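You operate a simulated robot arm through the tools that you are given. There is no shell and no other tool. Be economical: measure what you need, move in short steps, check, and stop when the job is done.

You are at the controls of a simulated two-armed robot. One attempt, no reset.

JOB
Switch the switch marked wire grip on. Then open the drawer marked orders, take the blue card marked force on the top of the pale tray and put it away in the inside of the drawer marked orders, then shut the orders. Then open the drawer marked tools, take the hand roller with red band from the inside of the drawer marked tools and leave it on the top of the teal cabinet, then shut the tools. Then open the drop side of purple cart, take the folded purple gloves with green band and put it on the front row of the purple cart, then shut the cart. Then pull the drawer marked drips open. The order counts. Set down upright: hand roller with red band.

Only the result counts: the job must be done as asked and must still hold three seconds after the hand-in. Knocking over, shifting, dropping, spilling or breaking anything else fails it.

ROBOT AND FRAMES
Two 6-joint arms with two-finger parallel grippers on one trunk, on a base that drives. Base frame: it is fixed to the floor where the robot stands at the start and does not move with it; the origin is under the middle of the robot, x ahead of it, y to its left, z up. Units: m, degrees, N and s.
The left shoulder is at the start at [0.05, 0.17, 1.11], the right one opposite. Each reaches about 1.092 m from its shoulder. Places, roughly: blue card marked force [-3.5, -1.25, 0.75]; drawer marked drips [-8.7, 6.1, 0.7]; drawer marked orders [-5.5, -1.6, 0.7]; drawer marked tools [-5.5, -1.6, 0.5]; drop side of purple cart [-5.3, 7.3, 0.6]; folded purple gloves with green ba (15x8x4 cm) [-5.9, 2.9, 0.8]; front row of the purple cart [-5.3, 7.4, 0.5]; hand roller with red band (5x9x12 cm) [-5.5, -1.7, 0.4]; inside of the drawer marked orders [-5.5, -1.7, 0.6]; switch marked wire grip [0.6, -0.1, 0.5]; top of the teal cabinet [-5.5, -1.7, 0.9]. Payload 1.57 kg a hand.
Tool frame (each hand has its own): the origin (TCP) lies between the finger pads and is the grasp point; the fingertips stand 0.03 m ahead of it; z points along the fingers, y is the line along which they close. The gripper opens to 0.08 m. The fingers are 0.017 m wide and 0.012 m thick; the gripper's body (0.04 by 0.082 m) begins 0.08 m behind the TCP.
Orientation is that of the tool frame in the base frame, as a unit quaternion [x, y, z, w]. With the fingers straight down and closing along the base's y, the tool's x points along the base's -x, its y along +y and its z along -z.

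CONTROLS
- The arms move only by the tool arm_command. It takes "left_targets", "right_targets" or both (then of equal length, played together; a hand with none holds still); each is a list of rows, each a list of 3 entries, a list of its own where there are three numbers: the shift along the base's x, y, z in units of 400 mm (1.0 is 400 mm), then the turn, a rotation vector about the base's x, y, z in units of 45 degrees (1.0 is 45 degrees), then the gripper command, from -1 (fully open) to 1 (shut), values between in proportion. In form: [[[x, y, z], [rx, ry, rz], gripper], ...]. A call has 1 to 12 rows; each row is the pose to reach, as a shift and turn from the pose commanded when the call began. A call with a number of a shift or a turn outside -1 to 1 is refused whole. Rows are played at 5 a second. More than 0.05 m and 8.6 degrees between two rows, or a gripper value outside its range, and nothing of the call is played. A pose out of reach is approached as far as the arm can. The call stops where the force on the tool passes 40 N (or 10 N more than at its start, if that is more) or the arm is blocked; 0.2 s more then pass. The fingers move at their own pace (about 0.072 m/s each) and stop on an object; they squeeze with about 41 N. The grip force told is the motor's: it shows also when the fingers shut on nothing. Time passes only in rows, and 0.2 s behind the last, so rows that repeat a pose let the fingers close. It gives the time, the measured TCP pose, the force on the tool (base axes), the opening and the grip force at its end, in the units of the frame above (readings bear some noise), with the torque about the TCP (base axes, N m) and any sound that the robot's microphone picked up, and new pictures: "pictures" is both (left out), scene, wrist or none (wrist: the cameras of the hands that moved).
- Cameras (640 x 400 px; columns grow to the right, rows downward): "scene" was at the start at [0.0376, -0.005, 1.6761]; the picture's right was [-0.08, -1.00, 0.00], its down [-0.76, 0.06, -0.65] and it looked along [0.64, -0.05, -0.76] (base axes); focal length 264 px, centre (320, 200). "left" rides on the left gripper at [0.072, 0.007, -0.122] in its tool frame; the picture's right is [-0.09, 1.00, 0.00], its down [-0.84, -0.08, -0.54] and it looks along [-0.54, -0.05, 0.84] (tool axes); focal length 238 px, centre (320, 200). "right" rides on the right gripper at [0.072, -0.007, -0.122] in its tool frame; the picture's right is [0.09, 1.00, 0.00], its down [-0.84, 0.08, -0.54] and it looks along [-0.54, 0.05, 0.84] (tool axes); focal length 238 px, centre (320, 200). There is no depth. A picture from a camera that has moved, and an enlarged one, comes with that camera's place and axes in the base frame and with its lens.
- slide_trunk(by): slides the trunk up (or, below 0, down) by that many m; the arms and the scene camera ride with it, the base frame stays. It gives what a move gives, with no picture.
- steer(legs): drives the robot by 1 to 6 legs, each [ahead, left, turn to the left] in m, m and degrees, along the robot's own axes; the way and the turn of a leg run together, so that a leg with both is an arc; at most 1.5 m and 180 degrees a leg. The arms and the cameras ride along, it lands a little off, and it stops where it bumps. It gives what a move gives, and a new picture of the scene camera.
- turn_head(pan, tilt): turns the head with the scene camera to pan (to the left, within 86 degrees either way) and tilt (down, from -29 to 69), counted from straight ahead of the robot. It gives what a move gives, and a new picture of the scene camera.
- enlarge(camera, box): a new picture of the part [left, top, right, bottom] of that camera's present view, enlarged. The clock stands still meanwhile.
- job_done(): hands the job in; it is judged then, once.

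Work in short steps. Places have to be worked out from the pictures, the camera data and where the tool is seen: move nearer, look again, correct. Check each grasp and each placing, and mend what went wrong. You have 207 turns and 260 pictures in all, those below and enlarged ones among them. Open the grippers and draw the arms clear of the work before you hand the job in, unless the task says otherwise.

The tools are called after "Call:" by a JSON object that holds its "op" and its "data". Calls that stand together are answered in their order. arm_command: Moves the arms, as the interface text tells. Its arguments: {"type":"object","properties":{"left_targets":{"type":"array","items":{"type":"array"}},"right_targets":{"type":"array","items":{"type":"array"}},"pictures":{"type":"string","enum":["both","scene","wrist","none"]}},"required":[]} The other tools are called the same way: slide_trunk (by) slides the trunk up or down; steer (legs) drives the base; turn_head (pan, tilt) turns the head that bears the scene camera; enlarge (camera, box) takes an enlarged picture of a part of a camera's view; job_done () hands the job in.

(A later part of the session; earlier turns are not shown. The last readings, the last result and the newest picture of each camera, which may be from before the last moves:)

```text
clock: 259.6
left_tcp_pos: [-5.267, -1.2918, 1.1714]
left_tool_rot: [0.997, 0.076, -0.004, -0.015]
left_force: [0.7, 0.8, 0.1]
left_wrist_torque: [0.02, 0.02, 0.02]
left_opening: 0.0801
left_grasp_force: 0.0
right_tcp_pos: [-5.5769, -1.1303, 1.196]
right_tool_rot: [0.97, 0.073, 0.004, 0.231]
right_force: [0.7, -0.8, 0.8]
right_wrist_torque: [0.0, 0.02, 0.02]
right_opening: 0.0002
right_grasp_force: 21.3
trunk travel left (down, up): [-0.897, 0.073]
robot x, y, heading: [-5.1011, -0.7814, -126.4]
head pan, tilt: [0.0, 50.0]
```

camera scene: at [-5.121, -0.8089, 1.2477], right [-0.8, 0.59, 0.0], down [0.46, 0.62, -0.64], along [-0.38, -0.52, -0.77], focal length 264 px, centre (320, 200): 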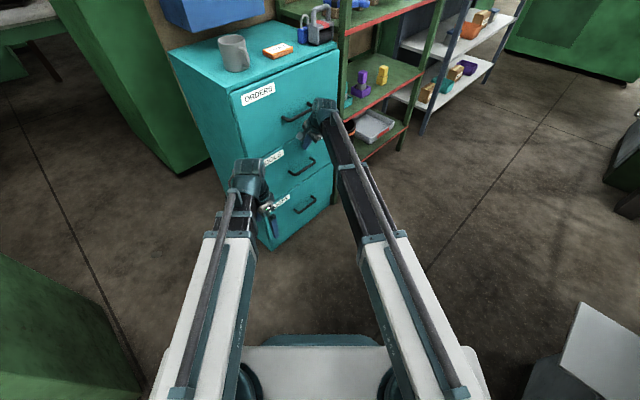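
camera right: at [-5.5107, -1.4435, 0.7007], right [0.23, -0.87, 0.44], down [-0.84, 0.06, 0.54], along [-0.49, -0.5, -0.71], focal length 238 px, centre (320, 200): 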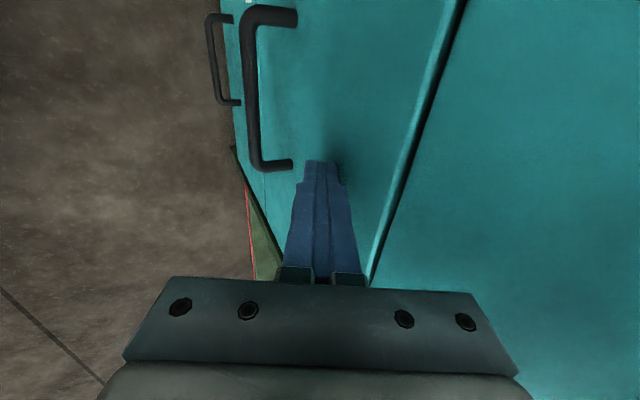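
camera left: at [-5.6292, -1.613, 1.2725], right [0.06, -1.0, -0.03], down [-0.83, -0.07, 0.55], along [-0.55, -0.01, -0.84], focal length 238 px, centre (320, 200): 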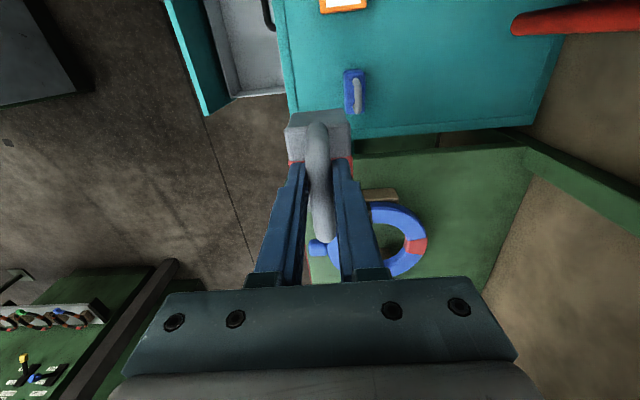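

I turn and back away to about (-4.38,-0.65), then look toward +y.

Call:
{"op": "steer", "data": {"legs": [[0, 0, -38], [-0.73, 0.067, 0], [0, 0, -45]]}}

Call:
{"op": "turn_head", "data": {"pan": -55, "tilt": 20}}

```text
clock: 267.5
left_tcp_pos: [-4.9067, -0.5415, 1.1707]
left_tool_rot: [0.795, -0.607, 0.006, -0.013]
left_force: [0.7, 0.4, 0.1]
left_wrist_torque: [0.0, 0.0, 0.01]
left_opening: 0.0799
left_grasp_force: 0.2
right_tcp_pos: [-4.7825, -0.2172, 1.1957]
right_tool_rot: [0.773, -0.591, -0.151, 0.175]
right_force: [0.0, 0.3, 0.1]
right_wrist_torque: [0.01, 0.01, 0.02]
right_opening: 0.0
right_grasp_force: 21.1
trunk travel left (down, up): [-0.897, 0.073]
robot x, y, heading: [-4.3769, -0.6513, 150.2]
head pan, tilt: [0.0, 50.0]
camera scene: at [-4.4116, -0.6307, 1.8476], right [0.5, 0.87, 0.0], down [0.66, -0.38, -0.64], along [-0.56, 0.32, -0.77], focal length 264 px, centre (320, 200)
```

scene: 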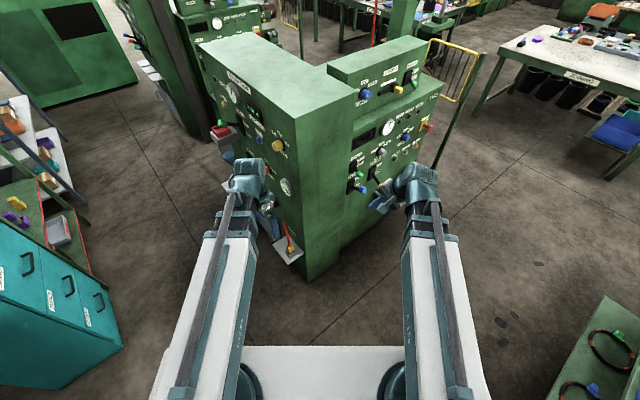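

```text
clock: 268.7
left_tcp_pos: [-4.9068, -0.543, 1.1724]
left_tool_rot: [0.795, -0.606, 0.007, -0.013]
left_force: [-0.1, -0.3, -0.2]
left_wrist_torque: [0.0, -0.02, -0.03]
left_opening: 0.0801
left_grasp_force: 0.0
right_tcp_pos: [-4.7828, -0.218, 1.1952]
right_tool_rot: [0.773, -0.591, -0.151, 0.175]
right_force: [0.8, -0.1, -0.2]
right_wrist_torque: [-0.03, -0.01, -0.01]
right_opening: 0.0
right_grasp_force: 21.0
trunk travel left (down, up): [-0.897, 0.073]
robot x, y, heading: [-4.3773, -0.6511, 150.1]
head pan, tilt: [-55.0, 20.0]
camera scene: at [-4.3533, -0.5764, 1.8932], right [1.0, 0.09, 0.0], down [0.03, -0.34, -0.94], along [-0.09, 0.94, -0.34], focal length 264 px, centre (320, 200)
```

scene: 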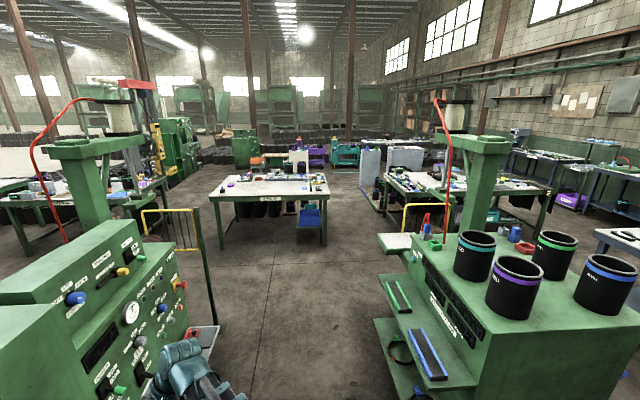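

The cross aisle runs +y between the machines around x≈-4.6, with a table ahead at y 2.3–3.3 and the purple cart beyond. I turn to face it and drive to y≈1.4.

Call:
{"op": "steer", "data": {"legs": [[0, 0, -60], [0.25, 0.24, 0], [1.4, 0, 0]]}}

Call:
{"op": "turn_head", "data": {"pan": 0, "tilt": 20}}

```text
clock: 280.1
left_tcp_pos: [-4.8079, 1.4974, 1.173]
left_tool_rot: [-0.388, 0.921, -0.013, 0.008]
left_force: [0.9, -0.2, -1.0]
left_wrist_torque: [-0.02, 0.0, -0.02]
left_opening: 0.0798
left_grasp_force: 0.0
right_tcp_pos: [-4.465, 1.5554, 1.1947]
right_tool_rot: [-0.376, 0.898, 0.217, -0.077]
right_force: [-0.3, 0.3, -0.2]
right_wrist_torque: [0.01, 0.01, 0.01]
right_opening: 0.0
right_grasp_force: 21.1
trunk travel left (down, up): [-0.897, 0.073]
robot x, y, heading: [-4.6335, 0.9919, 90.5]
head pan, tilt: [-55.0, 20.0]
camera scene: at [-4.5585, 1.0051, 1.8932], right [0.58, -0.81, 0.0], down [-0.28, -0.2, -0.94], along [0.76, 0.55, -0.34], focal length 264 px, centre (320, 200)
```

scene: 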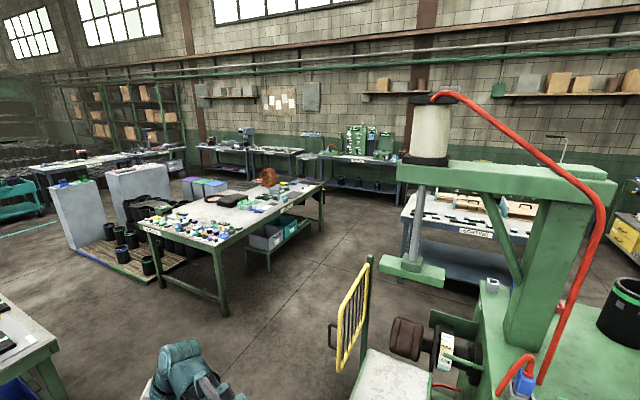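

```text
clock: 281.4
left_tcp_pos: [-4.8087, 1.4987, 1.1722]
left_tool_rot: [-0.39, 0.921, -0.012, 0.007]
left_force: [0.7, -0.8, 0.8]
left_wrist_torque: [-0.01, -0.02, 0.02]
left_opening: 0.0802
left_grasp_force: 0.1
right_tcp_pos: [-4.4661, 1.5552, 1.195]
right_tool_rot: [-0.376, 0.897, 0.218, -0.077]
right_force: [-0.4, -0.5, 0.6]
right_wrist_torque: [0.0, -0.01, 0.03]
right_opening: 0.0001
right_grasp_force: 21.2
trunk travel left (down, up): [-0.897, 0.073]
robot x, y, heading: [-4.6355, 0.9904, 90.4]
head pan, tilt: [0.0, 20.0]
camera scene: at [-4.6351, 1.0436, 1.8932], right [1.0, 0.01, 0.0], down [0.0, -0.34, -0.94], along [-0.01, 0.94, -0.34], focal length 264 px, centre (320, 200)
```

scene: 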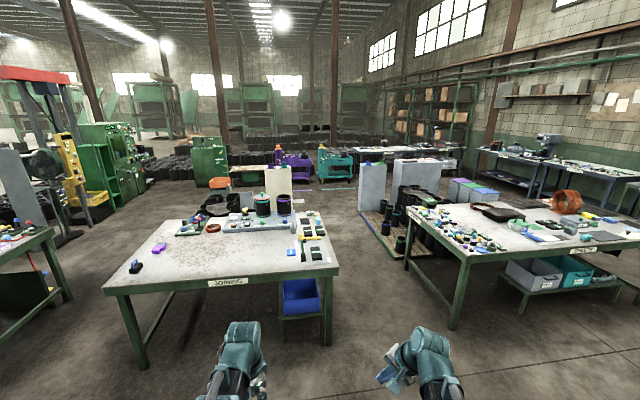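

The gloves lie near (-5.96,2.93) on the joining table. I pass through the gap right of that table (x≈-4.15) toward the purple cart first.

Call:
{"op": "steer", "data": {"legs": [[0.95, -0.46, 0], [1.4, 0, 0], [0.8, 0, 0]]}}

```text
clock: 297.2
left_tcp_pos: [-4.4485, 4.6197, 1.1716]
left_tool_rot: [-0.404, 0.915, -0.012, 0.009]
left_force: [0.6, 0.6, -0.3]
left_wrist_torque: [-0.02, -0.02, 0.01]
left_opening: 0.08
left_grasp_force: 0.0
right_tcp_pos: [-4.1071, 4.6887, 1.1955]
right_tool_rot: [-0.391, 0.891, 0.217, -0.08]
right_force: [-0.5, 0.5, -0.2]
right_wrist_torque: [-0.01, -0.02, -0.02]
right_opening: 0.0
right_grasp_force: 21.9
trunk travel left (down, up): [-0.897, 0.073]
robot x, y, heading: [-4.2601, 4.1182, 92.5]
head pan, tilt: [0.0, 20.0]
camera scene: at [-4.261, 4.1716, 1.8932], right [1.0, 0.04, 0.0], down [0.01, -0.34, -0.94], along [-0.04, 0.94, -0.34], focal length 264 px, centre (320, 200)
```

scene: 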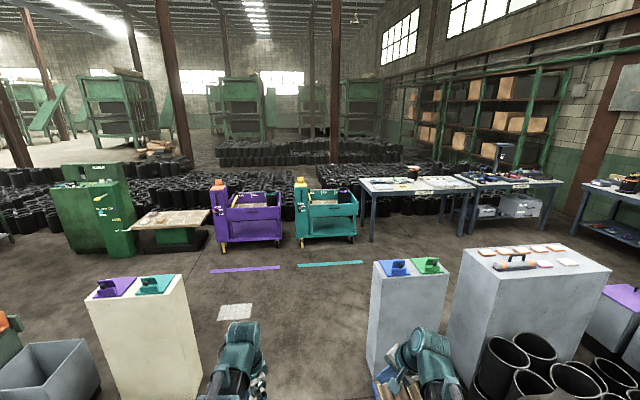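

The purple cart stands near (-5.35,7.4), facing me. I drive between the pillars and over to it.

Call:
{"op": "steer", "data": {"legs": [[1.45, 0.22, -2.5], [0.6, 0.72, 0]]}}

Call:
{"op": "turn_head", "data": {"pan": 0, "tilt": 40}}

```text
clock: 309.0
left_tcp_pos: [-5.4009, 6.6754, 1.1716]
left_tool_rot: [-0.388, 0.921, -0.013, 0.008]
left_force: [-1.1, -0.1, -0.1]
left_wrist_torque: [-0.03, -0.01, 0.01]
left_opening: 0.0805
left_grasp_force: 0.1
right_tcp_pos: [-5.0582, 6.7315, 1.1942]
right_tool_rot: [-0.376, 0.897, 0.217, -0.077]
right_force: [-0.4, 0.5, 0.0]
right_wrist_torque: [0.03, -0.05, -0.03]
right_opening: 0.0
right_grasp_force: 20.8
trunk travel left (down, up): [-0.897, 0.073]
robot x, y, heading: [-5.2313, 6.1688, 90.7]
head pan, tilt: [0.0, 20.0]
camera scene: at [-5.2278, 6.2212, 1.8932], right [1.0, 0.01, 0.0], down [0.0, -0.34, -0.94], along [-0.01, 0.94, -0.34], focal length 264 px, centre (320, 200)
```

scene: 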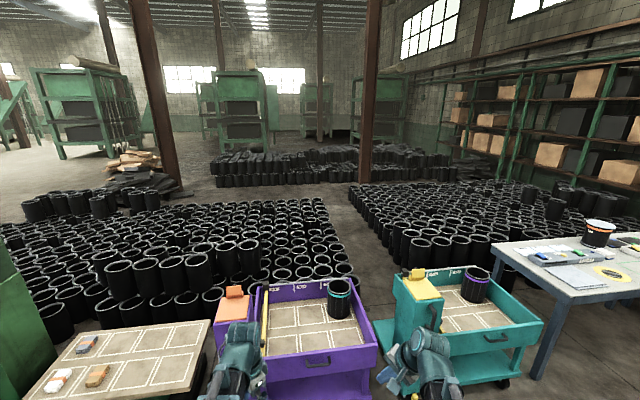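

```text
clock: 309.8
left_tcp_pos: [-5.4004, 6.6753, 1.1722]
left_tool_rot: [-0.388, 0.921, -0.012, 0.008]
left_force: [-0.1, 0.1, -0.1]
left_wrist_torque: [0.0, -0.02, 0.02]
left_opening: 0.0799
left_grasp_force: 0.2
right_tcp_pos: [-5.0575, 6.734, 1.1957]
right_tool_rot: [-0.375, 0.897, 0.219, -0.077]
right_force: [-0.3, 0.3, -0.3]
right_wrist_torque: [0.03, 0.01, -0.01]
right_opening: 0.0003
right_grasp_force: 21.1
trunk travel left (down, up): [-0.897, 0.073]
robot x, y, heading: [-5.227, 6.167, 90.4]
head pan, tilt: [0.0, 40.0]
camera scene: at [-5.2272, 6.2127, 1.8619], right [1.0, 0.01, 0.0], down [0.01, -0.64, -0.77], along [-0.01, 0.77, -0.64], focal length 264 px, centre (320, 200)
```

scene: 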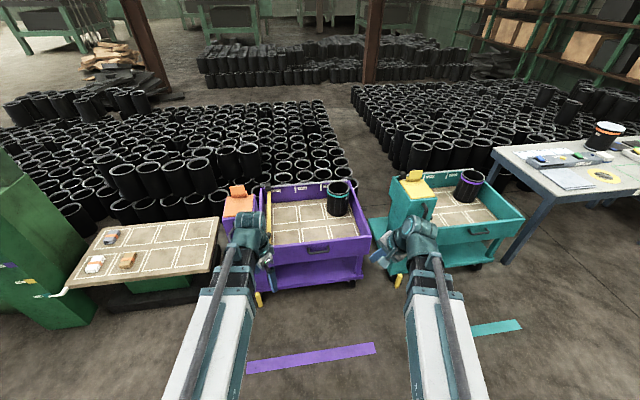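

Call:
{"op": "enlarge", "data": {"camera": "scene", "box": [210, 160, 390, 310]}}

```text
2.67 times, centred on (300, 235) of scene
camera zoom: at [-5.2272, 6.2127, 1.8619], right [1.0, 0.01, 0.0], down [0.01, -0.64, -0.77], along [-0.01, 0.77, -0.64], focal length 703 px, centre (373, 107)
```

zoom: 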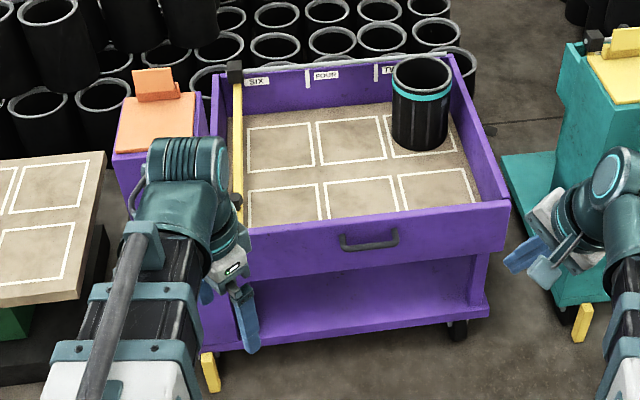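

The cart has a handled front panel (drop side). I move closer so the left hand is in front of it, and look with its camera.

Call:
{"op": "steer", "data": {"legs": [[0.22, -0.17, 0]]}}

Call:
{"op": "enlarge", "data": {"camera": "left", "box": [0, 0, 640, 400]}}

```text
clock: 311.8
left_tcp_pos: [-5.2332, 6.8983, 1.1717]
left_tool_rot: [-0.388, 0.921, -0.013, 0.007]
left_force: [1.1, 0.2, -0.6]
left_wrist_torque: [-0.02, -0.01, 0.01]
left_opening: 0.0798
left_grasp_force: 0.2
right_tcp_pos: [-4.8884, 6.9561, 1.195]
right_tool_rot: [-0.377, 0.897, 0.217, -0.078]
right_force: [0.2, 1.1, 0.2]
right_wrist_torque: [-0.02, 0.01, 0.03]
right_opening: 0.0
right_grasp_force: 21.6
trunk travel left (down, up): [-0.897, 0.073]
robot x, y, heading: [-5.0568, 6.3852, 90.6]
head pan, tilt: [0.0, 40.0]
camera scene: at [-5.0584, 6.4354, 1.8618], right [1.0, 0.01, 0.0], down [0.01, -0.64, -0.77], along [-0.01, 0.77, -0.64], focal length 264 px, centre (320, 200)
```

scene: 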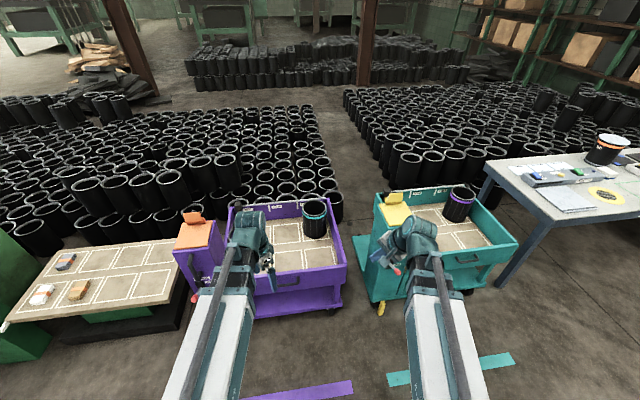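

```text
1.00 times, centred on (320, 200) of left (not enlarged: the box is as wide or as high as the picture)
camera zoom: at [-5.2905, 6.8546, 1.2935], right [-0.65, 0.76, -0.03], down [0.63, 0.56, 0.55], along [0.43, 0.34, -0.84], focal length 238 px, centre (320, 200)
```

zoom: 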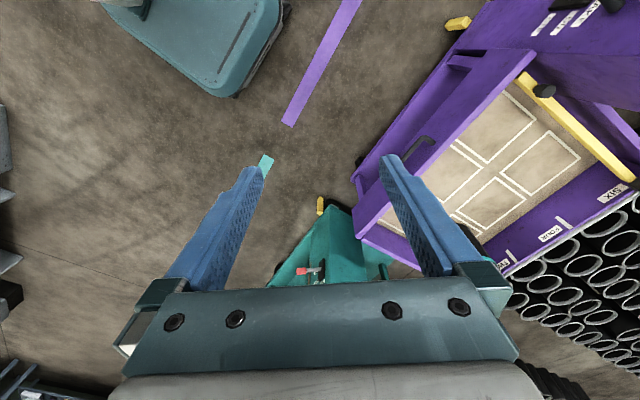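

Handle at about [-5.26,7.20,0.666]; panel top ≈0.69, hinge presumably at its foot ≈0.515. I'll hook the closed left fingers behind the panel's top edge and pull it outward. First I move over the bed.

Call:
{"op": "arm_command", "data": {"left_targets": [[[0, 0.12, 0], [0, 0, 0], 1], [[-0.01, 0.24, 0], [0, 0, 0], 1], [[-0.02, 0.36, 0], [0, 0, 0], 1], [[-0.03, 0.48, 0], [0, 0, 0], 1], [[-0.04, 0.6, 0], [0, 0, 0], 1], [[-0.04, 0.72, 0], [0, 0, 0], 1], [[-0.04, 0.84, 0], [0, 0, 0], 1], [[-0.04, 0.96, 0], [0, 0, 0], 1], [[-0.04, 0.96, 0], [0, 0, 0], 1]], "pictures": "none"}}

Call:
{"op": "slide_trunk", "data": {"by": -0.35}}

Call:
{"op": "enlarge", "data": {"camera": "left", "box": [0, 0, 640, 400]}}

Call:
{"op": "enlarge", "data": {"camera": "scene", "box": [160, 140, 400, 340]}}

```text
clock: 313.8
left_tcp_pos: [-5.2497, 7.2789, 1.1727]
left_tool_rot: [-0.389, 0.921, -0.013, 0.008]
left_force: [-1.0, 0.0, -1.4]
left_wrist_torque: [0.0, 0.0, 0.02]
left_opening: 0.0003
left_grasp_force: 21.6
right_tcp_pos: [-4.89, 6.9526, 1.1959]
right_tool_rot: [-0.377, 0.897, 0.218, -0.077]
right_force: [-0.1, -0.3, 0.1]
right_wrist_torque: [0.01, 0.0, 0.0]
right_opening: 0.0
right_grasp_force: 21.0
trunk travel left (down, up): [-0.897, 0.073]
robot x, y, heading: [-5.0586, 6.3859, 90.6]
head pan, tilt: [0.0, 40.0]
```

```text
clock: 317.2
left_tcp_pos: [-5.2487, 7.2813, 0.8228]
left_tool_rot: [-0.389, 0.921, -0.012, 0.008]
left_force: [0.2, -0.4, -0.3]
left_wrist_torque: [-0.01, -0.01, 0.01]
left_opening: 0.0001
left_grasp_force: 21.2
right_tcp_pos: [-4.8892, 6.9535, 0.8456]
right_tool_rot: [-0.377, 0.897, 0.218, -0.077]
right_force: [0.1, 0.1, -0.2]
right_wrist_torque: [0.02, 0.03, 0.0]
right_opening: 0.0001
right_grasp_force: 21.3
trunk travel left (down, up): [-0.547, 0.423]
robot x, y, heading: [-5.0567, 6.3877, 90.8]
head pan, tilt: [0.0, 40.0]
```

```text
1.00 times, centred on (320, 200) of left (not enlarged: the box is as wide or as high as the picture)
camera zoom: at [-5.3065, 7.2367, 0.9437], right [-0.65, 0.76, -0.03], down [0.63, 0.56, 0.55], along [0.43, 0.34, -0.84], focal length 238 px, centre (320, 200)
```

zoom: 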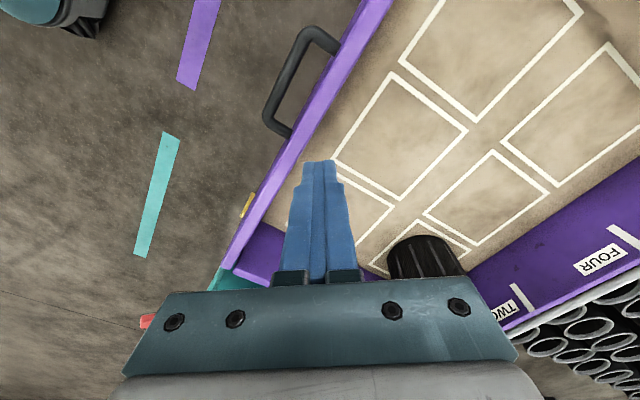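

```text
2.00 times, centred on (280, 240) of scene
camera zoom: at [-5.0594, 6.4341, 1.5118], right [1.0, 0.01, 0.0], down [0.01, -0.64, -0.77], along [-0.01, 0.77, -0.64], focal length 527 px, centre (400, 120)
```

zoom: 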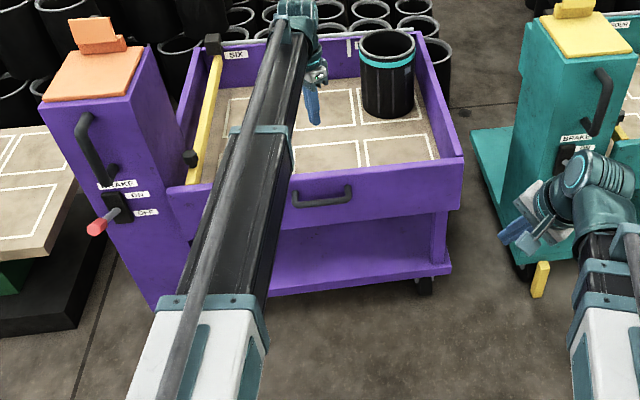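

The panel's inner edge lies at y≈7.275, so I need 3 cm more reach before lowering.

Call:
{"op": "arm_command", "data": {"left_targets": [[[0, 0.04, 0], [0, 0, 0], 1], [[0, 0.085, 0], [0, 0, 0], 1], [[0, 0.085, 0], [0, 0, 0], 1]], "pictures": "none"}}

Call:
{"op": "slide_trunk", "data": {"by": -0.11}}

Call:
{"op": "enlarge", "data": {"camera": "left", "box": [0, 0, 640, 400]}}

```text
clock: 318.0
left_tcp_pos: [-5.2491, 7.3054, 0.8219]
left_tool_rot: [-0.389, 0.921, -0.013, 0.008]
left_force: [0.1, -0.2, -0.4]
left_wrist_torque: [0.01, 0.01, 0.0]
left_opening: 0.0
left_grasp_force: 21.7
left hand out of reach, approached as far as the arm can: row 2, 3
right_tcp_pos: [-4.8901, 6.9535, 0.8454]
right_tool_rot: [-0.377, 0.897, 0.218, -0.076]
right_force: [0.6, 0.4, -0.1]
right_wrist_torque: [0.02, -0.01, 0.0]
right_opening: 0.0001
right_grasp_force: 21.6
trunk travel left (down, up): [-0.547, 0.423]
robot x, y, heading: [-5.0601, 6.3863, 90.4]
head pan, tilt: [0.0, 40.0]
```

```text
clock: 319.4
left_tcp_pos: [-5.2487, 7.304, 0.7122]
left_tool_rot: [-0.389, 0.921, -0.012, 0.008]
left_force: [-0.7, 0.1, -0.7]
left_wrist_torque: [-0.03, 0.02, 0.04]
left_opening: 0.0
left_grasp_force: 21.4
right_tcp_pos: [-4.8906, 6.9547, 0.7353]
right_tool_rot: [-0.377, 0.897, 0.219, -0.077]
right_force: [-0.6, -0.4, 0.7]
right_wrist_torque: [-0.02, -0.01, -0.03]
right_opening: 0.0
right_grasp_force: 21.1
trunk travel left (down, up): [-0.437, 0.533]
robot x, y, heading: [-5.0587, 6.3885, 90.7]
head pan, tilt: [0.0, 40.0]
```

```text
1.00 times, centred on (320, 200) of left (not enlarged: the box is as wide or as high as the picture)
camera zoom: at [-5.3063, 7.2609, 0.8337], right [-0.65, 0.76, -0.03], down [0.63, 0.55, 0.55], along [0.43, 0.34, -0.84], focal length 238 px, centre (320, 200)
```

zoom: 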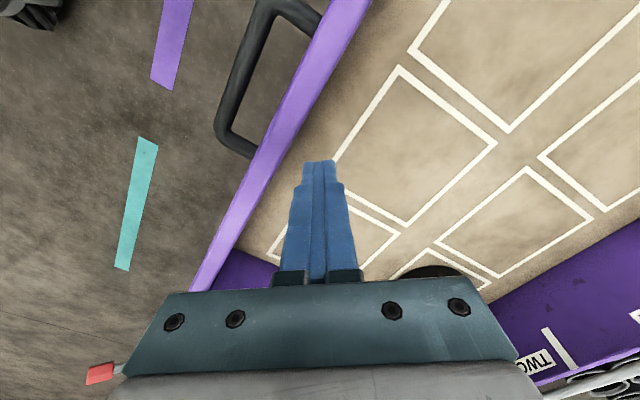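

The fingertips are inside the panel line. I go down 4 cm more and pull.

Call:
{"op": "slide_trunk", "data": {"by": -0.04}}

Call:
{"op": "arm_command", "data": {"left_targets": [[[0, -0.06, 0], [0, 0, 0], 1], [[0, -0.12, 0], [0, 0, 0], 1], [[0, -0.18, 0], [0, 0, 0], 1], [[0, -0.24, 0], [0, 0, 0], 1], [[0, -0.3, 0], [0, 0, 0], 1], [[0, -0.36, 0], [0, 0, 0], 1]], "pictures": "both"}}

```text
clock: 320.2
left_tcp_pos: [-5.2483, 7.3044, 0.6725]
left_tool_rot: [-0.389, 0.921, -0.012, 0.008]
left_force: [0.0, -0.7, 0.0]
left_wrist_torque: [-0.02, 0.02, -0.01]
left_opening: 0.0
left_grasp_force: 20.9
right_tcp_pos: [-4.8897, 6.954, 0.6956]
right_tool_rot: [-0.376, 0.897, 0.218, -0.076]
right_force: [0.4, 0.3, -0.4]
right_wrist_torque: [0.0, 0.02, 0.01]
right_opening: 0.0
right_grasp_force: 21.4
trunk travel left (down, up): [-0.397, 0.573]
robot x, y, heading: [-5.0629, 6.3857, 90.6]
head pan, tilt: [0.0, 40.0]
```

```text
clock: 321.6
left_tcp_pos: [-5.2491, 7.1599, 0.6715]
left_tool_rot: [-0.389, 0.921, -0.012, 0.009]
left_force: [0.4, 0.1, 0.2]
left_wrist_torque: [0.0, 0.0, -0.03]
left_opening: 0.0
left_grasp_force: 21.2
right_tcp_pos: [-4.8899, 6.9557, 0.695]
right_tool_rot: [-0.376, 0.897, 0.218, -0.077]
right_force: [-0.4, -0.4, -0.1]
right_wrist_torque: [0.02, 0.01, 0.04]
right_opening: 0.0002
right_grasp_force: 21.1
trunk travel left (down, up): [-0.397, 0.573]
robot x, y, heading: [-5.0609, 6.3867, 90.5]
head pan, tilt: [0.0, 40.0]
camera scene: at [-5.0594, 6.4342, 1.3618], right [1.0, 0.01, 0.0], down [0.01, -0.64, -0.77], along [-0.01, 0.77, -0.64], focal length 264 px, centre (320, 200)
camera left: at [-5.3063, 7.1167, 0.7936], right [-0.65, 0.76, -0.03], down [0.63, 0.55, 0.55], along [0.43, 0.34, -0.84], focal length 238 px, centre (320, 200)
```

scene: 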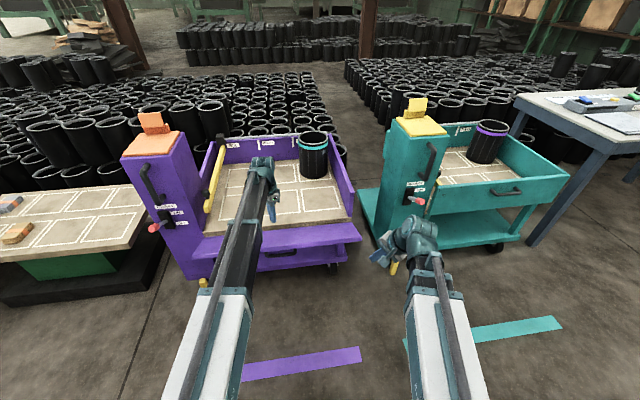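
left: 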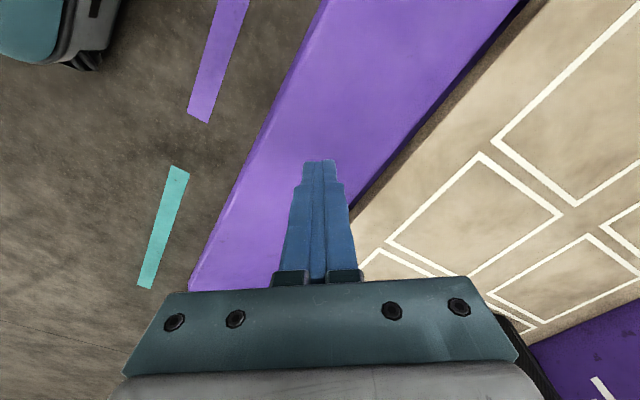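

The drop side has swung out. I press down gently to make sure it is fully open.

Call:
{"op": "slide_trunk", "data": {"by": -0.06}}

Call:
{"op": "slide_trunk", "data": {"by": -0.03}}

```text
clock: 322.6
left_tcp_pos: [-5.2481, 7.1599, 0.6118]
left_tool_rot: [-0.389, 0.921, -0.012, 0.008]
left_force: [0.4, 0.2, -0.7]
left_wrist_torque: [-0.01, 0.03, 0.0]
left_opening: 0.0
left_grasp_force: 21.1
right_tcp_pos: [-4.8897, 6.9538, 0.6346]
right_tool_rot: [-0.377, 0.897, 0.219, -0.077]
right_force: [-0.3, 0.2, 0.1]
right_wrist_torque: [0.03, -0.04, 0.02]
right_opening: 0.0001
right_grasp_force: 20.7
trunk travel left (down, up): [-0.337, 0.633]
robot x, y, heading: [-5.0584, 6.3904, 90.3]
head pan, tilt: [0.0, 40.0]
```

```text
clock: 323.4
left_tcp_pos: [-5.2482, 7.1597, 0.5815]
left_tool_rot: [-0.389, 0.921, -0.013, 0.009]
left_force: [0.1, -0.3, 0.2]
left_wrist_torque: [0.03, -0.02, 0.01]
left_opening: 0.0
left_grasp_force: 21.3
right_tcp_pos: [-4.8905, 6.9543, 0.6047]
right_tool_rot: [-0.377, 0.897, 0.218, -0.077]
right_force: [0.4, 0.6, 0.1]
right_wrist_torque: [-0.03, 0.0, 0.01]
right_opening: 0.0
right_grasp_force: 21.7
trunk travel left (down, up): [-0.307, 0.663]
robot x, y, heading: [-5.0619, 6.3857, 90.2]
head pan, tilt: [0.0, 40.0]
```

Call:
{"op": "slide_trunk", "data": {"by": -0.03}}

Call:
{"op": "slide_trunk", "data": {"by": -0.03}}

Call:
{"op": "enlarge", "data": {"camera": "scene", "box": [120, 100, 440, 300]}}

```text
clock: 324.1
left_tcp_pos: [-5.2477, 7.16, 0.5517]
left_tool_rot: [-0.389, 0.921, -0.013, 0.008]
left_force: [0.8, 0.3, 0.0]
left_wrist_torque: [-0.02, 0.02, 0.02]
left_opening: 0.0
left_grasp_force: 21.4
right_tcp_pos: [-4.8901, 6.9546, 0.5754]
right_tool_rot: [-0.377, 0.897, 0.218, -0.077]
right_force: [0.4, 0.0, 0.5]
right_wrist_torque: [-0.03, 0.01, 0.0]
right_opening: 0.0
right_grasp_force: 22.1
trunk travel left (down, up): [-0.277, 0.693]
robot x, y, heading: [-5.0616, 6.3887, 90.5]
head pan, tilt: [0.0, 40.0]
```

```text
clock: 324.9
left_tcp_pos: [-5.2483, 7.1603, 0.5218]
left_tool_rot: [-0.389, 0.921, -0.013, 0.008]
left_force: [0.5, 0.1, 0.4]
left_wrist_torque: [0.01, 0.01, 0.05]
left_opening: 0.0
left_grasp_force: 21.9
right_tcp_pos: [-4.8903, 6.9549, 0.5457]
right_tool_rot: [-0.376, 0.897, 0.219, -0.076]
right_force: [0.2, 0.0, -0.1]
right_wrist_torque: [-0.02, 0.0, 0.02]
right_opening: 0.0
right_grasp_force: 21.3
trunk travel left (down, up): [-0.247, 0.723]
robot x, y, heading: [-5.0589, 6.3853, 90.6]
head pan, tilt: [0.0, 40.0]
```

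```text
2.00 times, centred on (280, 200) of scene
camera zoom: at [-5.0594, 6.4341, 1.2118], right [1.0, 0.01, 0.0], down [0.01, -0.64, -0.77], along [-0.01, 0.77, -0.64], focal length 527 px, centre (400, 200)
```

zoom: 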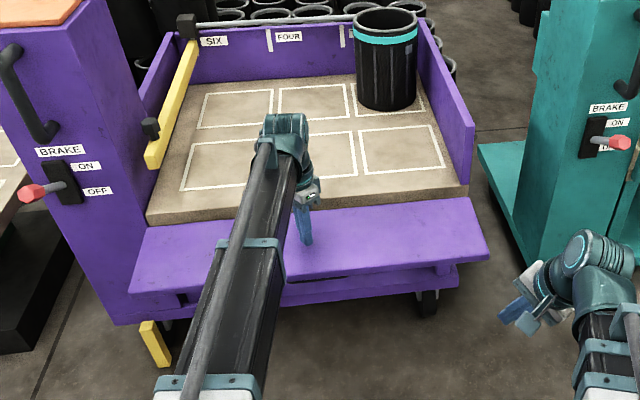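

The drop side is open. I raise the trunk and drive back toward the gloves, looking for a route behind the joining table.

Call:
{"op": "slide_trunk", "data": {"by": 0.4}}

Call:
{"op": "slide_trunk", "data": {"by": 0.22}}

Call:
{"op": "steer", "data": {"legs": [[-0.75, -0.45, 0], [-1.4, 0.0, 0]]}}

Call:
{"op": "turn_head", "data": {"pan": 80, "tilt": 25}}

```text
clock: 328.7
left_tcp_pos: [-5.2486, 7.1598, 0.9222]
left_tool_rot: [-0.388, 0.921, -0.012, 0.009]
left_force: [-0.3, 0.1, 0.8]
left_wrist_torque: [0.01, -0.01, -0.02]
left_opening: 0.0
left_grasp_force: 21.1
right_tcp_pos: [-4.8896, 6.9539, 0.945]
right_tool_rot: [-0.377, 0.897, 0.218, -0.077]
right_force: [0.0, -0.9, 0.2]
right_wrist_torque: [-0.02, 0.04, -0.01]
right_opening: 0.0002
right_grasp_force: 21.2
trunk travel left (down, up): [-0.647, 0.323]
robot x, y, heading: [-5.0604, 6.3886, 90.5]
head pan, tilt: [0.0, 40.0]
```

```text
clock: 331.0
left_tcp_pos: [-5.2488, 7.1606, 1.1413]
left_tool_rot: [-0.389, 0.921, -0.013, 0.008]
left_force: [0.3, -0.4, -0.4]
left_wrist_torque: [-0.01, 0.03, 0.01]
left_opening: 0.0002
left_grasp_force: 21.5
right_tcp_pos: [-4.8898, 6.9538, 1.1649]
right_tool_rot: [-0.376, 0.897, 0.218, -0.077]
right_force: [0.6, -0.5, 0.1]
right_wrist_torque: [0.03, 0.0, 0.01]
right_opening: 0.0
right_grasp_force: 21.4
trunk travel left (down, up): [-0.867, 0.103]
robot x, y, heading: [-5.0604, 6.388, 90.9]
head pan, tilt: [0.0, 40.0]
```

```text
clock: 342.2
left_tcp_pos: [-4.779, 5.0171, 1.1415]
left_tool_rot: [-0.386, 0.923, -0.012, 0.007]
left_force: [-0.8, 0.7, 0.0]
left_wrist_torque: [-0.01, 0.02, 0.02]
left_opening: 0.0
left_grasp_force: 21.2
right_tcp_pos: [-4.4212, 4.8088, 1.1651]
right_tool_rot: [-0.373, 0.898, 0.219, -0.077]
right_force: [-0.4, -0.2, -0.8]
right_wrist_torque: [-0.01, -0.02, 0.0]
right_opening: 0.0001
right_grasp_force: 21.5
trunk travel left (down, up): [-0.867, 0.103]
robot x, y, heading: [-4.5954, 4.2468, 90.2]
head pan, tilt: [0.0, 40.0]
camera scene: at [-4.5945, 4.2903, 1.8318], right [1.0, 0.0, 0.0], down [0.0, -0.64, -0.77], along [0.0, 0.77, -0.64], focal length 264 px, centre (320, 200)
```

scene: 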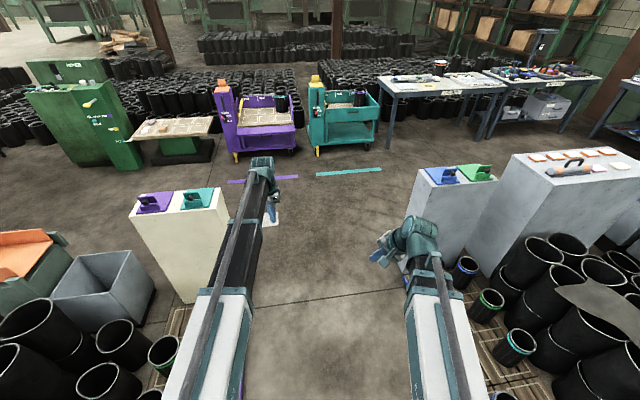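

```text
clock: 343.8
left_tcp_pos: [-4.7787, 5.0196, 1.1416]
left_tool_rot: [-0.386, 0.922, -0.013, 0.008]
left_force: [-0.5, 0.4, 0.1]
left_wrist_torque: [0.01, -0.03, 0.0]
left_opening: 0.0001
left_grasp_force: 21.7
right_tcp_pos: [-4.4217, 4.81, 1.1652]
right_tool_rot: [-0.374, 0.898, 0.218, -0.076]
right_force: [0.1, -0.3, -0.3]
right_wrist_torque: [0.0, -0.01, -0.01]
right_opening: 0.0001
right_grasp_force: 20.7
trunk travel left (down, up): [-0.867, 0.103]
robot x, y, heading: [-4.5945, 4.2453, 90.3]
head pan, tilt: [80.0, 25.0]
camera scene: at [-4.6849, 4.2214, 1.8551], right [0.17, 0.99, 0.0], down [0.42, -0.07, -0.91], along [-0.89, 0.15, -0.42], focal length 264 px, centre (320, 200)
```

scene: 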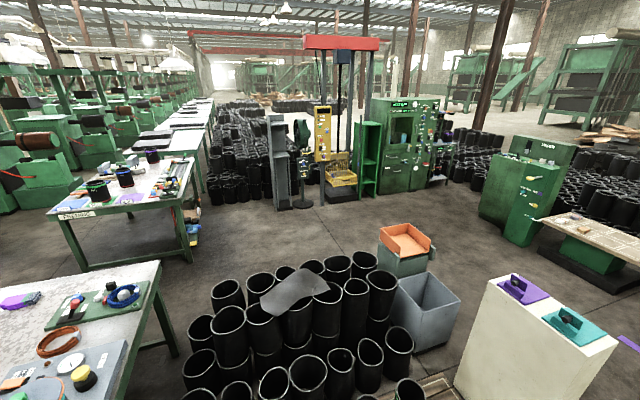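

The way behind the table is blocked by pots, so I go back through the gap and along the table's front side.

Call:
{"op": "arm_command", "data": {"left_targets": [[[0, -0.12, 0], [0, 0, 0], -1], [[0, -0.24, 0], [0, 0, 0], -1], [[0, -0.36, 0], [0, 0, 0], -1], [[0, -0.48, 0], [0, 0, 0], -1]], "pictures": "none"}}

Call:
{"op": "steer", "data": {"legs": [[0, -0.38, 0], [-1.2, 0, 0], [-1.18, 0, 0]]}}

Call:
{"op": "turn_head", "data": {"pan": 35, "tilt": 30}}

```text
clock: 344.8
left_tcp_pos: [-4.7785, 4.8234, 1.1409]
left_tool_rot: [-0.386, 0.922, -0.012, 0.008]
left_force: [-0.1, 0.1, 0.6]
left_wrist_torque: [0.0, 0.0, 0.0]
left_opening: 0.0801
left_grasp_force: 0.1
right_tcp_pos: [-4.4224, 4.8078, 1.166]
right_tool_rot: [-0.373, 0.898, 0.218, -0.076]
right_force: [-0.3, 0.1, 0.4]
right_wrist_torque: [0.01, -0.01, 0.0]
right_opening: 0.0003
right_grasp_force: 20.8
trunk travel left (down, up): [-0.867, 0.103]
robot x, y, heading: [-4.5908, 4.2426, 90.1]
head pan, tilt: [80.0, 25.0]
```

```text
clock: 358.4
left_tcp_pos: [-4.3914, 2.4475, 1.1419]
left_tool_rot: [-0.382, 0.924, -0.012, 0.007]
left_force: [0.4, -0.3, -0.1]
left_wrist_torque: [0.03, 0.0, 0.01]
left_opening: 0.0802
left_grasp_force: 0.1
right_tcp_pos: [-4.0339, 2.4283, 1.1659]
right_tool_rot: [-0.37, 0.9, 0.219, -0.076]
right_force: [0.9, 0.9, 0.4]
right_wrist_torque: [-0.02, 0.0, 0.0]
right_opening: 0.0
right_grasp_force: 21.2
trunk travel left (down, up): [-0.867, 0.103]
robot x, y, heading: [-4.216, 1.8621, 89.7]
head pan, tilt: [80.0, 25.0]
camera scene: at [-4.3023, 1.8422, 1.8551], right [0.18, 0.98, 0.0], down [0.42, -0.07, -0.91], along [-0.89, 0.16, -0.42], focal length 264 px, centre (320, 200)
```

scene: 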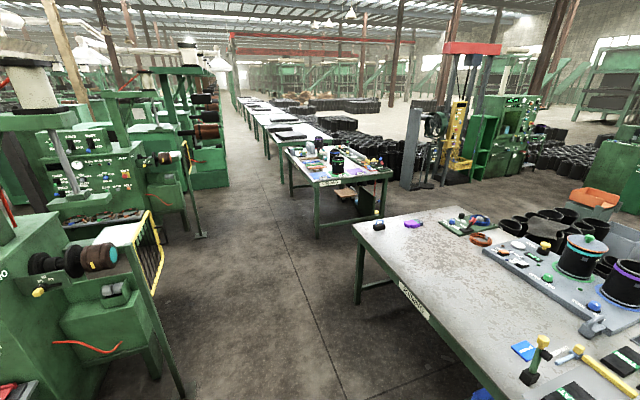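

```text
clock: 359.5
left_tcp_pos: [-4.3913, 2.4476, 1.1421]
left_tool_rot: [-0.383, 0.923, -0.013, 0.008]
left_force: [0.8, -0.8, -0.9]
left_wrist_torque: [0.02, 0.01, 0.02]
left_opening: 0.08
left_grasp_force: 0.0
right_tcp_pos: [-4.0342, 2.428, 1.1651]
right_tool_rot: [-0.371, 0.9, 0.218, -0.076]
right_force: [-0.2, 0.0, 0.0]
right_wrist_torque: [-0.01, 0.0, -0.01]
right_opening: 0.0003
right_grasp_force: 21.0
trunk travel left (down, up): [-0.867, 0.103]
robot x, y, heading: [-4.2099, 1.8622, 89.6]
head pan, tilt: [35.0, 30.0]
camera scene: at [-4.2632, 1.9006, 1.8472], right [0.82, 0.57, 0.0], down [0.29, -0.41, -0.87], along [-0.49, 0.71, -0.5], focal length 264 px, centre (320, 200)
```

scene: 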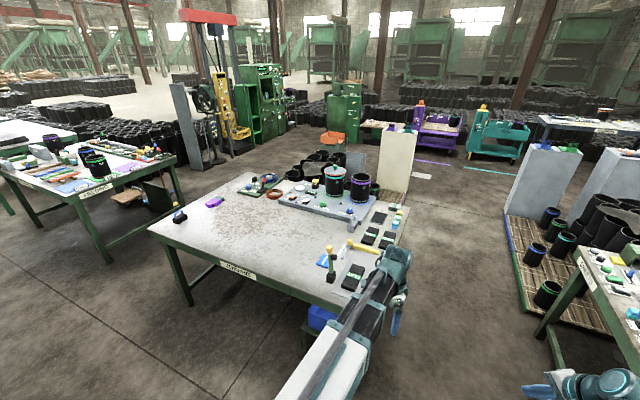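

Clear floor in front of the table; the gloves are at about (-5.92,2.87). I raise a bit and strafe left to x≈-5.75.

Call:
{"op": "slide_trunk", "data": {"by": 0.09}}

Call:
{"op": "steer", "data": {"legs": [[-0.05, 1.5, 0], [0.22, 0.04, 0.5]]}}

Call:
{"op": "turn_head", "data": {"pan": 0, "tilt": 50}}

```text
clock: 360.8
left_tcp_pos: [-4.3899, 2.4479, 1.2311]
left_tool_rot: [-0.382, 0.924, -0.013, 0.008]
left_force: [0.8, -0.7, -0.1]
left_wrist_torque: [-0.02, -0.02, 0.0]
left_opening: 0.0798
left_grasp_force: 0.1
right_tcp_pos: [-4.0343, 2.4283, 1.2559]
right_tool_rot: [-0.37, 0.9, 0.219, -0.075]
right_force: [0.0, 0.3, 0.7]
right_wrist_torque: [0.01, -0.05, 0.01]
right_opening: 0.0001
right_grasp_force: 21.7
trunk travel left (down, up): [-0.957, 0.013]
robot x, y, heading: [-4.2123, 1.8669, 89.8]
head pan, tilt: [35.0, 30.0]
```

```text
refused: leg 1 is longer than a leg can be; nothing moved
```

```text
clock: 361.8
left_tcp_pos: [-4.3917, 2.4481, 1.2328]
left_tool_rot: [-0.382, 0.924, -0.013, 0.007]
left_force: [0.0, 0.4, 0.6]
left_wrist_torque: [0.0, -0.02, 0.02]
left_opening: 0.0799
left_grasp_force: 0.0
right_tcp_pos: [-4.0343, 2.428, 1.2561]
right_tool_rot: [-0.371, 0.9, 0.218, -0.076]
right_force: [-0.7, -0.8, 0.6]
right_wrist_torque: [0.0, -0.05, -0.01]
right_opening: 0.0003
right_grasp_force: 21.2
trunk travel left (down, up): [-0.957, 0.013]
robot x, y, heading: [-4.2102, 1.8646, 89.7]
head pan, tilt: [0.0, 50.0]
camera scene: at [-4.2114, 1.9034, 1.9077], right [1.0, 0.0, 0.0], down [0.0, -0.77, -0.64], along [0.0, 0.64, -0.77], focal length 264 px, centre (320, 200)
```

scene: 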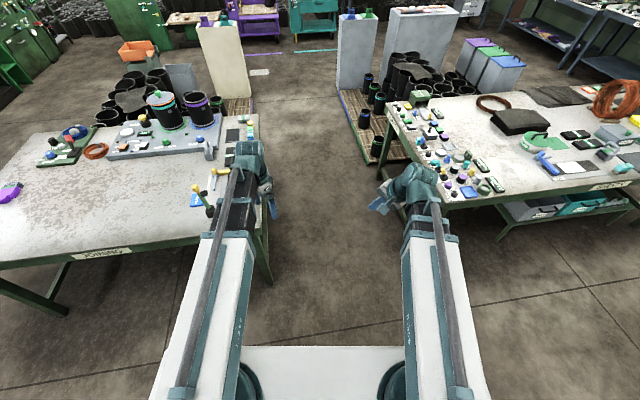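

Call:
{"op": "steer", "data": {"legs": [[0, 1.0, 0], [0.12, 0.52, 0.5]]}}

Call:
{"op": "enlarge", "data": {"camera": "left", "box": [0, 0, 640, 400]}}

```text
clock: 369.6
left_tcp_pos: [-5.9115, 2.5693, 1.2309]
left_tool_rot: [-0.388, 0.922, -0.013, 0.008]
left_force: [0.0, 1.1, 0.2]
left_wrist_torque: [-0.01, 0.01, 0.0]
left_opening: 0.08
left_grasp_force: 0.0
right_tcp_pos: [-5.5525, 2.5538, 1.2553]
right_tool_rot: [-0.375, 0.898, 0.218, -0.076]
right_force: [-0.5, 0.1, 0.1]
right_wrist_torque: [-0.01, -0.03, 0.03]
right_opening: 0.0001
right_grasp_force: 21.7
trunk travel left (down, up): [-0.957, 0.013]
robot x, y, heading: [-5.7227, 1.9887, 90.3]
head pan, tilt: [0.0, 50.0]
camera scene: at [-5.7263, 2.0269, 1.9076], right [1.0, 0.01, 0.0], down [0.01, -0.77, -0.64], along [0.0, 0.64, -0.77], focal length 264 px, centre (320, 200)
```

scene: 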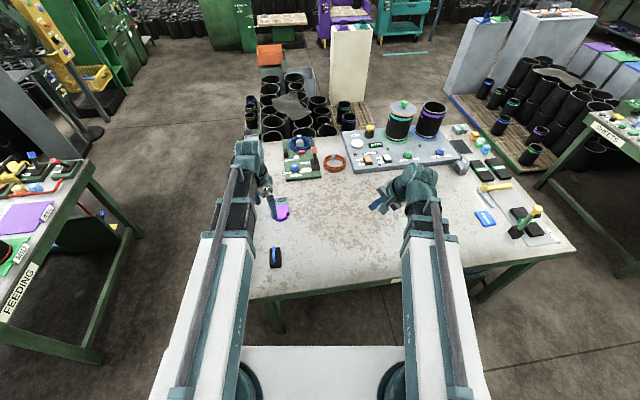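

```text
1.00 times, centred on (320, 200) of left (not enlarged: the box is as wide or as high as the picture)
camera zoom: at [-5.9695, 2.5267, 1.3535], right [-0.65, 0.76, -0.03], down [0.63, 0.55, 0.55], along [0.43, 0.34, -0.84], focal length 238 px, centre (320, 200)
```

zoom: 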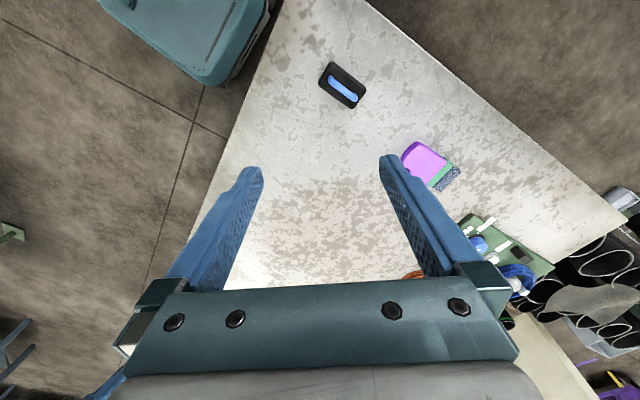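

Call:
{"op": "enlarge", "data": {"camera": "left", "box": [380, 120, 480, 210]}}

```text
4.44 times, centred on (430, 165) of left
camera zoom: at [-5.9695, 2.5267, 1.3535], right [-0.65, 0.76, -0.03], down [0.63, 0.55, 0.55], along [0.43, 0.34, -0.84], focal length 1059 px, centre (-169, 356)
```

zoom: 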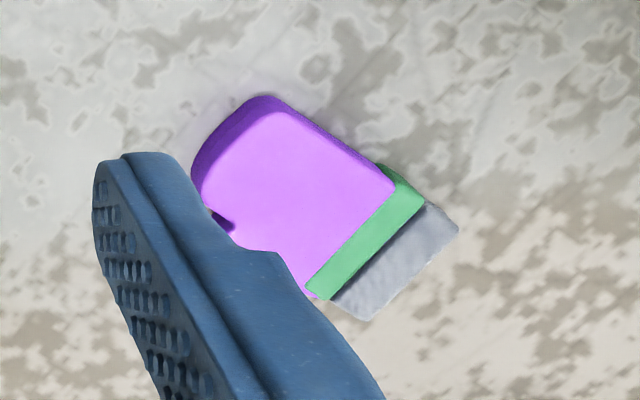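

The gloves' long axis runs along ~96°, body ~7 cm wide, centre about (-5.945,2.885). I rotate the left hand +51° to close across their width while moving over them.

Call:
{"op": "arm_command", "data": {"left_targets": [[[0, 0.1, 0], [0, 0, 0.12], -1], [[-0.01, 0.2, 0], [0, 0, 0.26], -1], [[-0.02, 0.3, 0], [0, 0, 0.4], -1], [[-0.03, 0.4, 0], [0, 0, 0.54], -1], [[-0.04, 0.5, 0], [0, 0, 0.68], -1], [[-0.05, 0.58, 0], [0, 0, 0.82], -1], [[-0.06, 0.66, 0], [0, 0, 0.98], -1], [[-0.07, 0.7, 0], [0, 0, 0.98], -1]], "pictures": "none"}}

Call:
{"op": "arm_command", "data": {"left_targets": [[[-0.01, 0.04, 0], [0, 0, 0.15], -1], [[-0.015, 0.08, 0], [0, 0, 0.15], -1], [[-0.015, 0.08, 0], [0, 0, 0.15], -1]], "pictures": "none"}}

Call:
{"op": "slide_trunk", "data": {"by": -0.25}}

Call:
{"op": "enlarge", "data": {"camera": "left", "box": [0, 0, 640, 400]}}

```text
clock: 371.4
left_tcp_pos: [-5.9378, 2.8498, 1.2319]
left_tool_rot: [-0.705, 0.709, -0.008, 0.013]
left_force: [-0.4, 0.1, -0.3]
left_wrist_torque: [0.02, 0.0, -0.03]
left_opening: 0.08
left_grasp_force: 0.1
right_tcp_pos: [-5.5542, 2.5538, 1.2549]
right_tool_rot: [-0.376, 0.898, 0.218, -0.076]
right_force: [0.0, 0.1, 0.5]
right_wrist_torque: [-0.01, 0.01, 0.0]
right_opening: 0.0001
right_grasp_force: 21.1
trunk travel left (down, up): [-0.957, 0.013]
robot x, y, heading: [-5.7242, 1.9897, 90.4]
head pan, tilt: [0.0, 50.0]
```

```text
clock: 372.2
left_tcp_pos: [-5.9441, 2.881, 1.2314]
left_tool_rot: [0.745, -0.667, 0.007, -0.012]
left_force: [0.4, -0.5, 0.1]
left_wrist_torque: [0.01, 0.01, -0.03]
left_opening: 0.0799
left_grasp_force: 0.0
right_tcp_pos: [-5.5536, 2.554, 1.2553]
right_tool_rot: [-0.375, 0.898, 0.218, -0.076]
right_force: [0.0, 0.1, -0.8]
right_wrist_torque: [0.02, 0.01, 0.02]
right_opening: 0.0
right_grasp_force: 21.4
trunk travel left (down, up): [-0.957, 0.013]
robot x, y, heading: [-5.7244, 1.9874, 90.4]
head pan, tilt: [0.0, 50.0]
```

```text
clock: 374.8
left_tcp_pos: [-5.9448, 2.8813, 0.9811]
left_tool_rot: [0.746, -0.666, 0.007, -0.012]
left_force: [0.3, -0.3, 0.2]
left_wrist_torque: [0.0, 0.02, 0.0]
left_opening: 0.08
left_grasp_force: 0.1
right_tcp_pos: [-5.5545, 2.5544, 1.0051]
right_tool_rot: [-0.375, 0.898, 0.218, -0.077]
right_force: [0.2, 0.6, -0.4]
right_wrist_torque: [-0.02, 0.0, 0.01]
right_opening: 0.0001
right_grasp_force: 21.6
trunk travel left (down, up): [-0.707, 0.263]
robot x, y, heading: [-5.7229, 1.991, 90.5]
head pan, tilt: [0.0, 50.0]
```

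```text
1.00 times, centred on (320, 200) of left (not enlarged: the box is as wide or as high as the picture)
camera zoom: at [-5.9465, 2.8099, 1.1037], right [-1.0, -0.02, -0.03], down [-0.03, 0.84, 0.55], along [0.01, 0.55, -0.84], focal length 238 px, centre (320, 200)
```

zoom: 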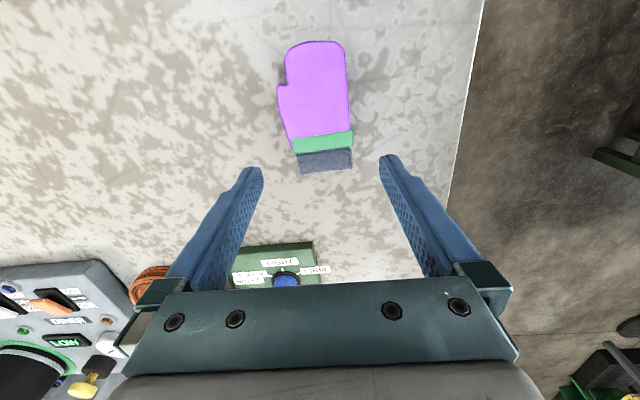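

The glove spans y 2.81–2.954; it's ~6.5 cm wide above the thumb, ~7.5 cm elsewhere. I shift to grip above the thumb at y≈2.835 and descend partway.

Call:
{"op": "arm_command", "data": {"left_targets": [[[0.01, -0.06, 0], [0, 0, 0], -1], [[0.0175, -0.115, 0], [0, 0, 0], -1], [[0.0175, -0.115, 0], [0, 0, 0], -1]], "pictures": "none"}}

Call:
{"op": "slide_trunk", "data": {"by": -0.1}}

Call:
{"op": "enlarge", "data": {"camera": "left", "box": [160, 0, 480, 280]}}

```text
clock: 375.6
left_tcp_pos: [-5.9376, 2.8357, 0.983]
left_tool_rot: [0.745, -0.667, 0.008, -0.011]
left_force: [0.3, 0.0, -0.7]
left_wrist_torque: [0.02, 0.0, 0.02]
left_opening: 0.08
left_grasp_force: 0.1
right_tcp_pos: [-5.5534, 2.553, 1.0051]
right_tool_rot: [-0.374, 0.898, 0.219, -0.075]
right_force: [-0.2, -0.1, -0.2]
right_wrist_torque: [0.01, 0.0, -0.01]
right_opening: 0.0
right_grasp_force: 21.4
trunk travel left (down, up): [-0.707, 0.263]
robot x, y, heading: [-5.7262, 1.9868, 90.6]
head pan, tilt: [0.0, 50.0]
```

```text
clock: 377.0
left_tcp_pos: [-5.9375, 2.8342, 0.8823]
left_tool_rot: [0.745, -0.666, 0.007, -0.012]
left_force: [0.1, -0.2, 0.1]
left_wrist_torque: [-0.02, 0.0, -0.01]
left_opening: 0.0799
left_grasp_force: 0.0
right_tcp_pos: [-5.5538, 2.5544, 0.9049]
right_tool_rot: [-0.376, 0.897, 0.218, -0.077]
right_force: [0.1, -0.1, -0.5]
right_wrist_torque: [-0.06, -0.03, 0.0]
right_opening: 0.0
right_grasp_force: 20.8
trunk travel left (down, up): [-0.607, 0.363]
robot x, y, heading: [-5.7236, 1.9884, 90.3]
head pan, tilt: [0.0, 50.0]
```

```text
1.43 times, centred on (320, 140) of left
camera zoom: at [-5.9395, 2.7637, 1.0038], right [-1.0, -0.02, -0.03], down [-0.03, 0.84, 0.55], along [0.01, 0.55, -0.84], focal length 340 px, centre (320, 286)
```

zoom: 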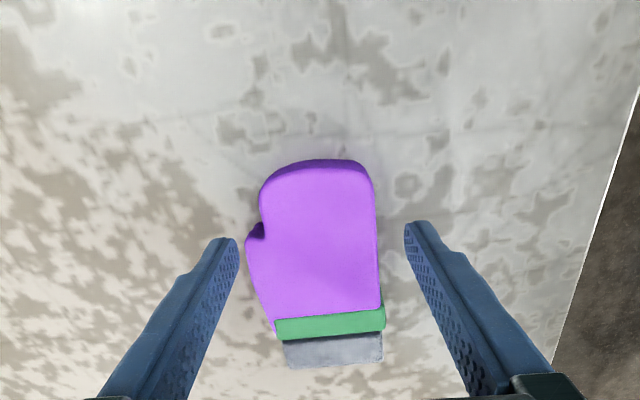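

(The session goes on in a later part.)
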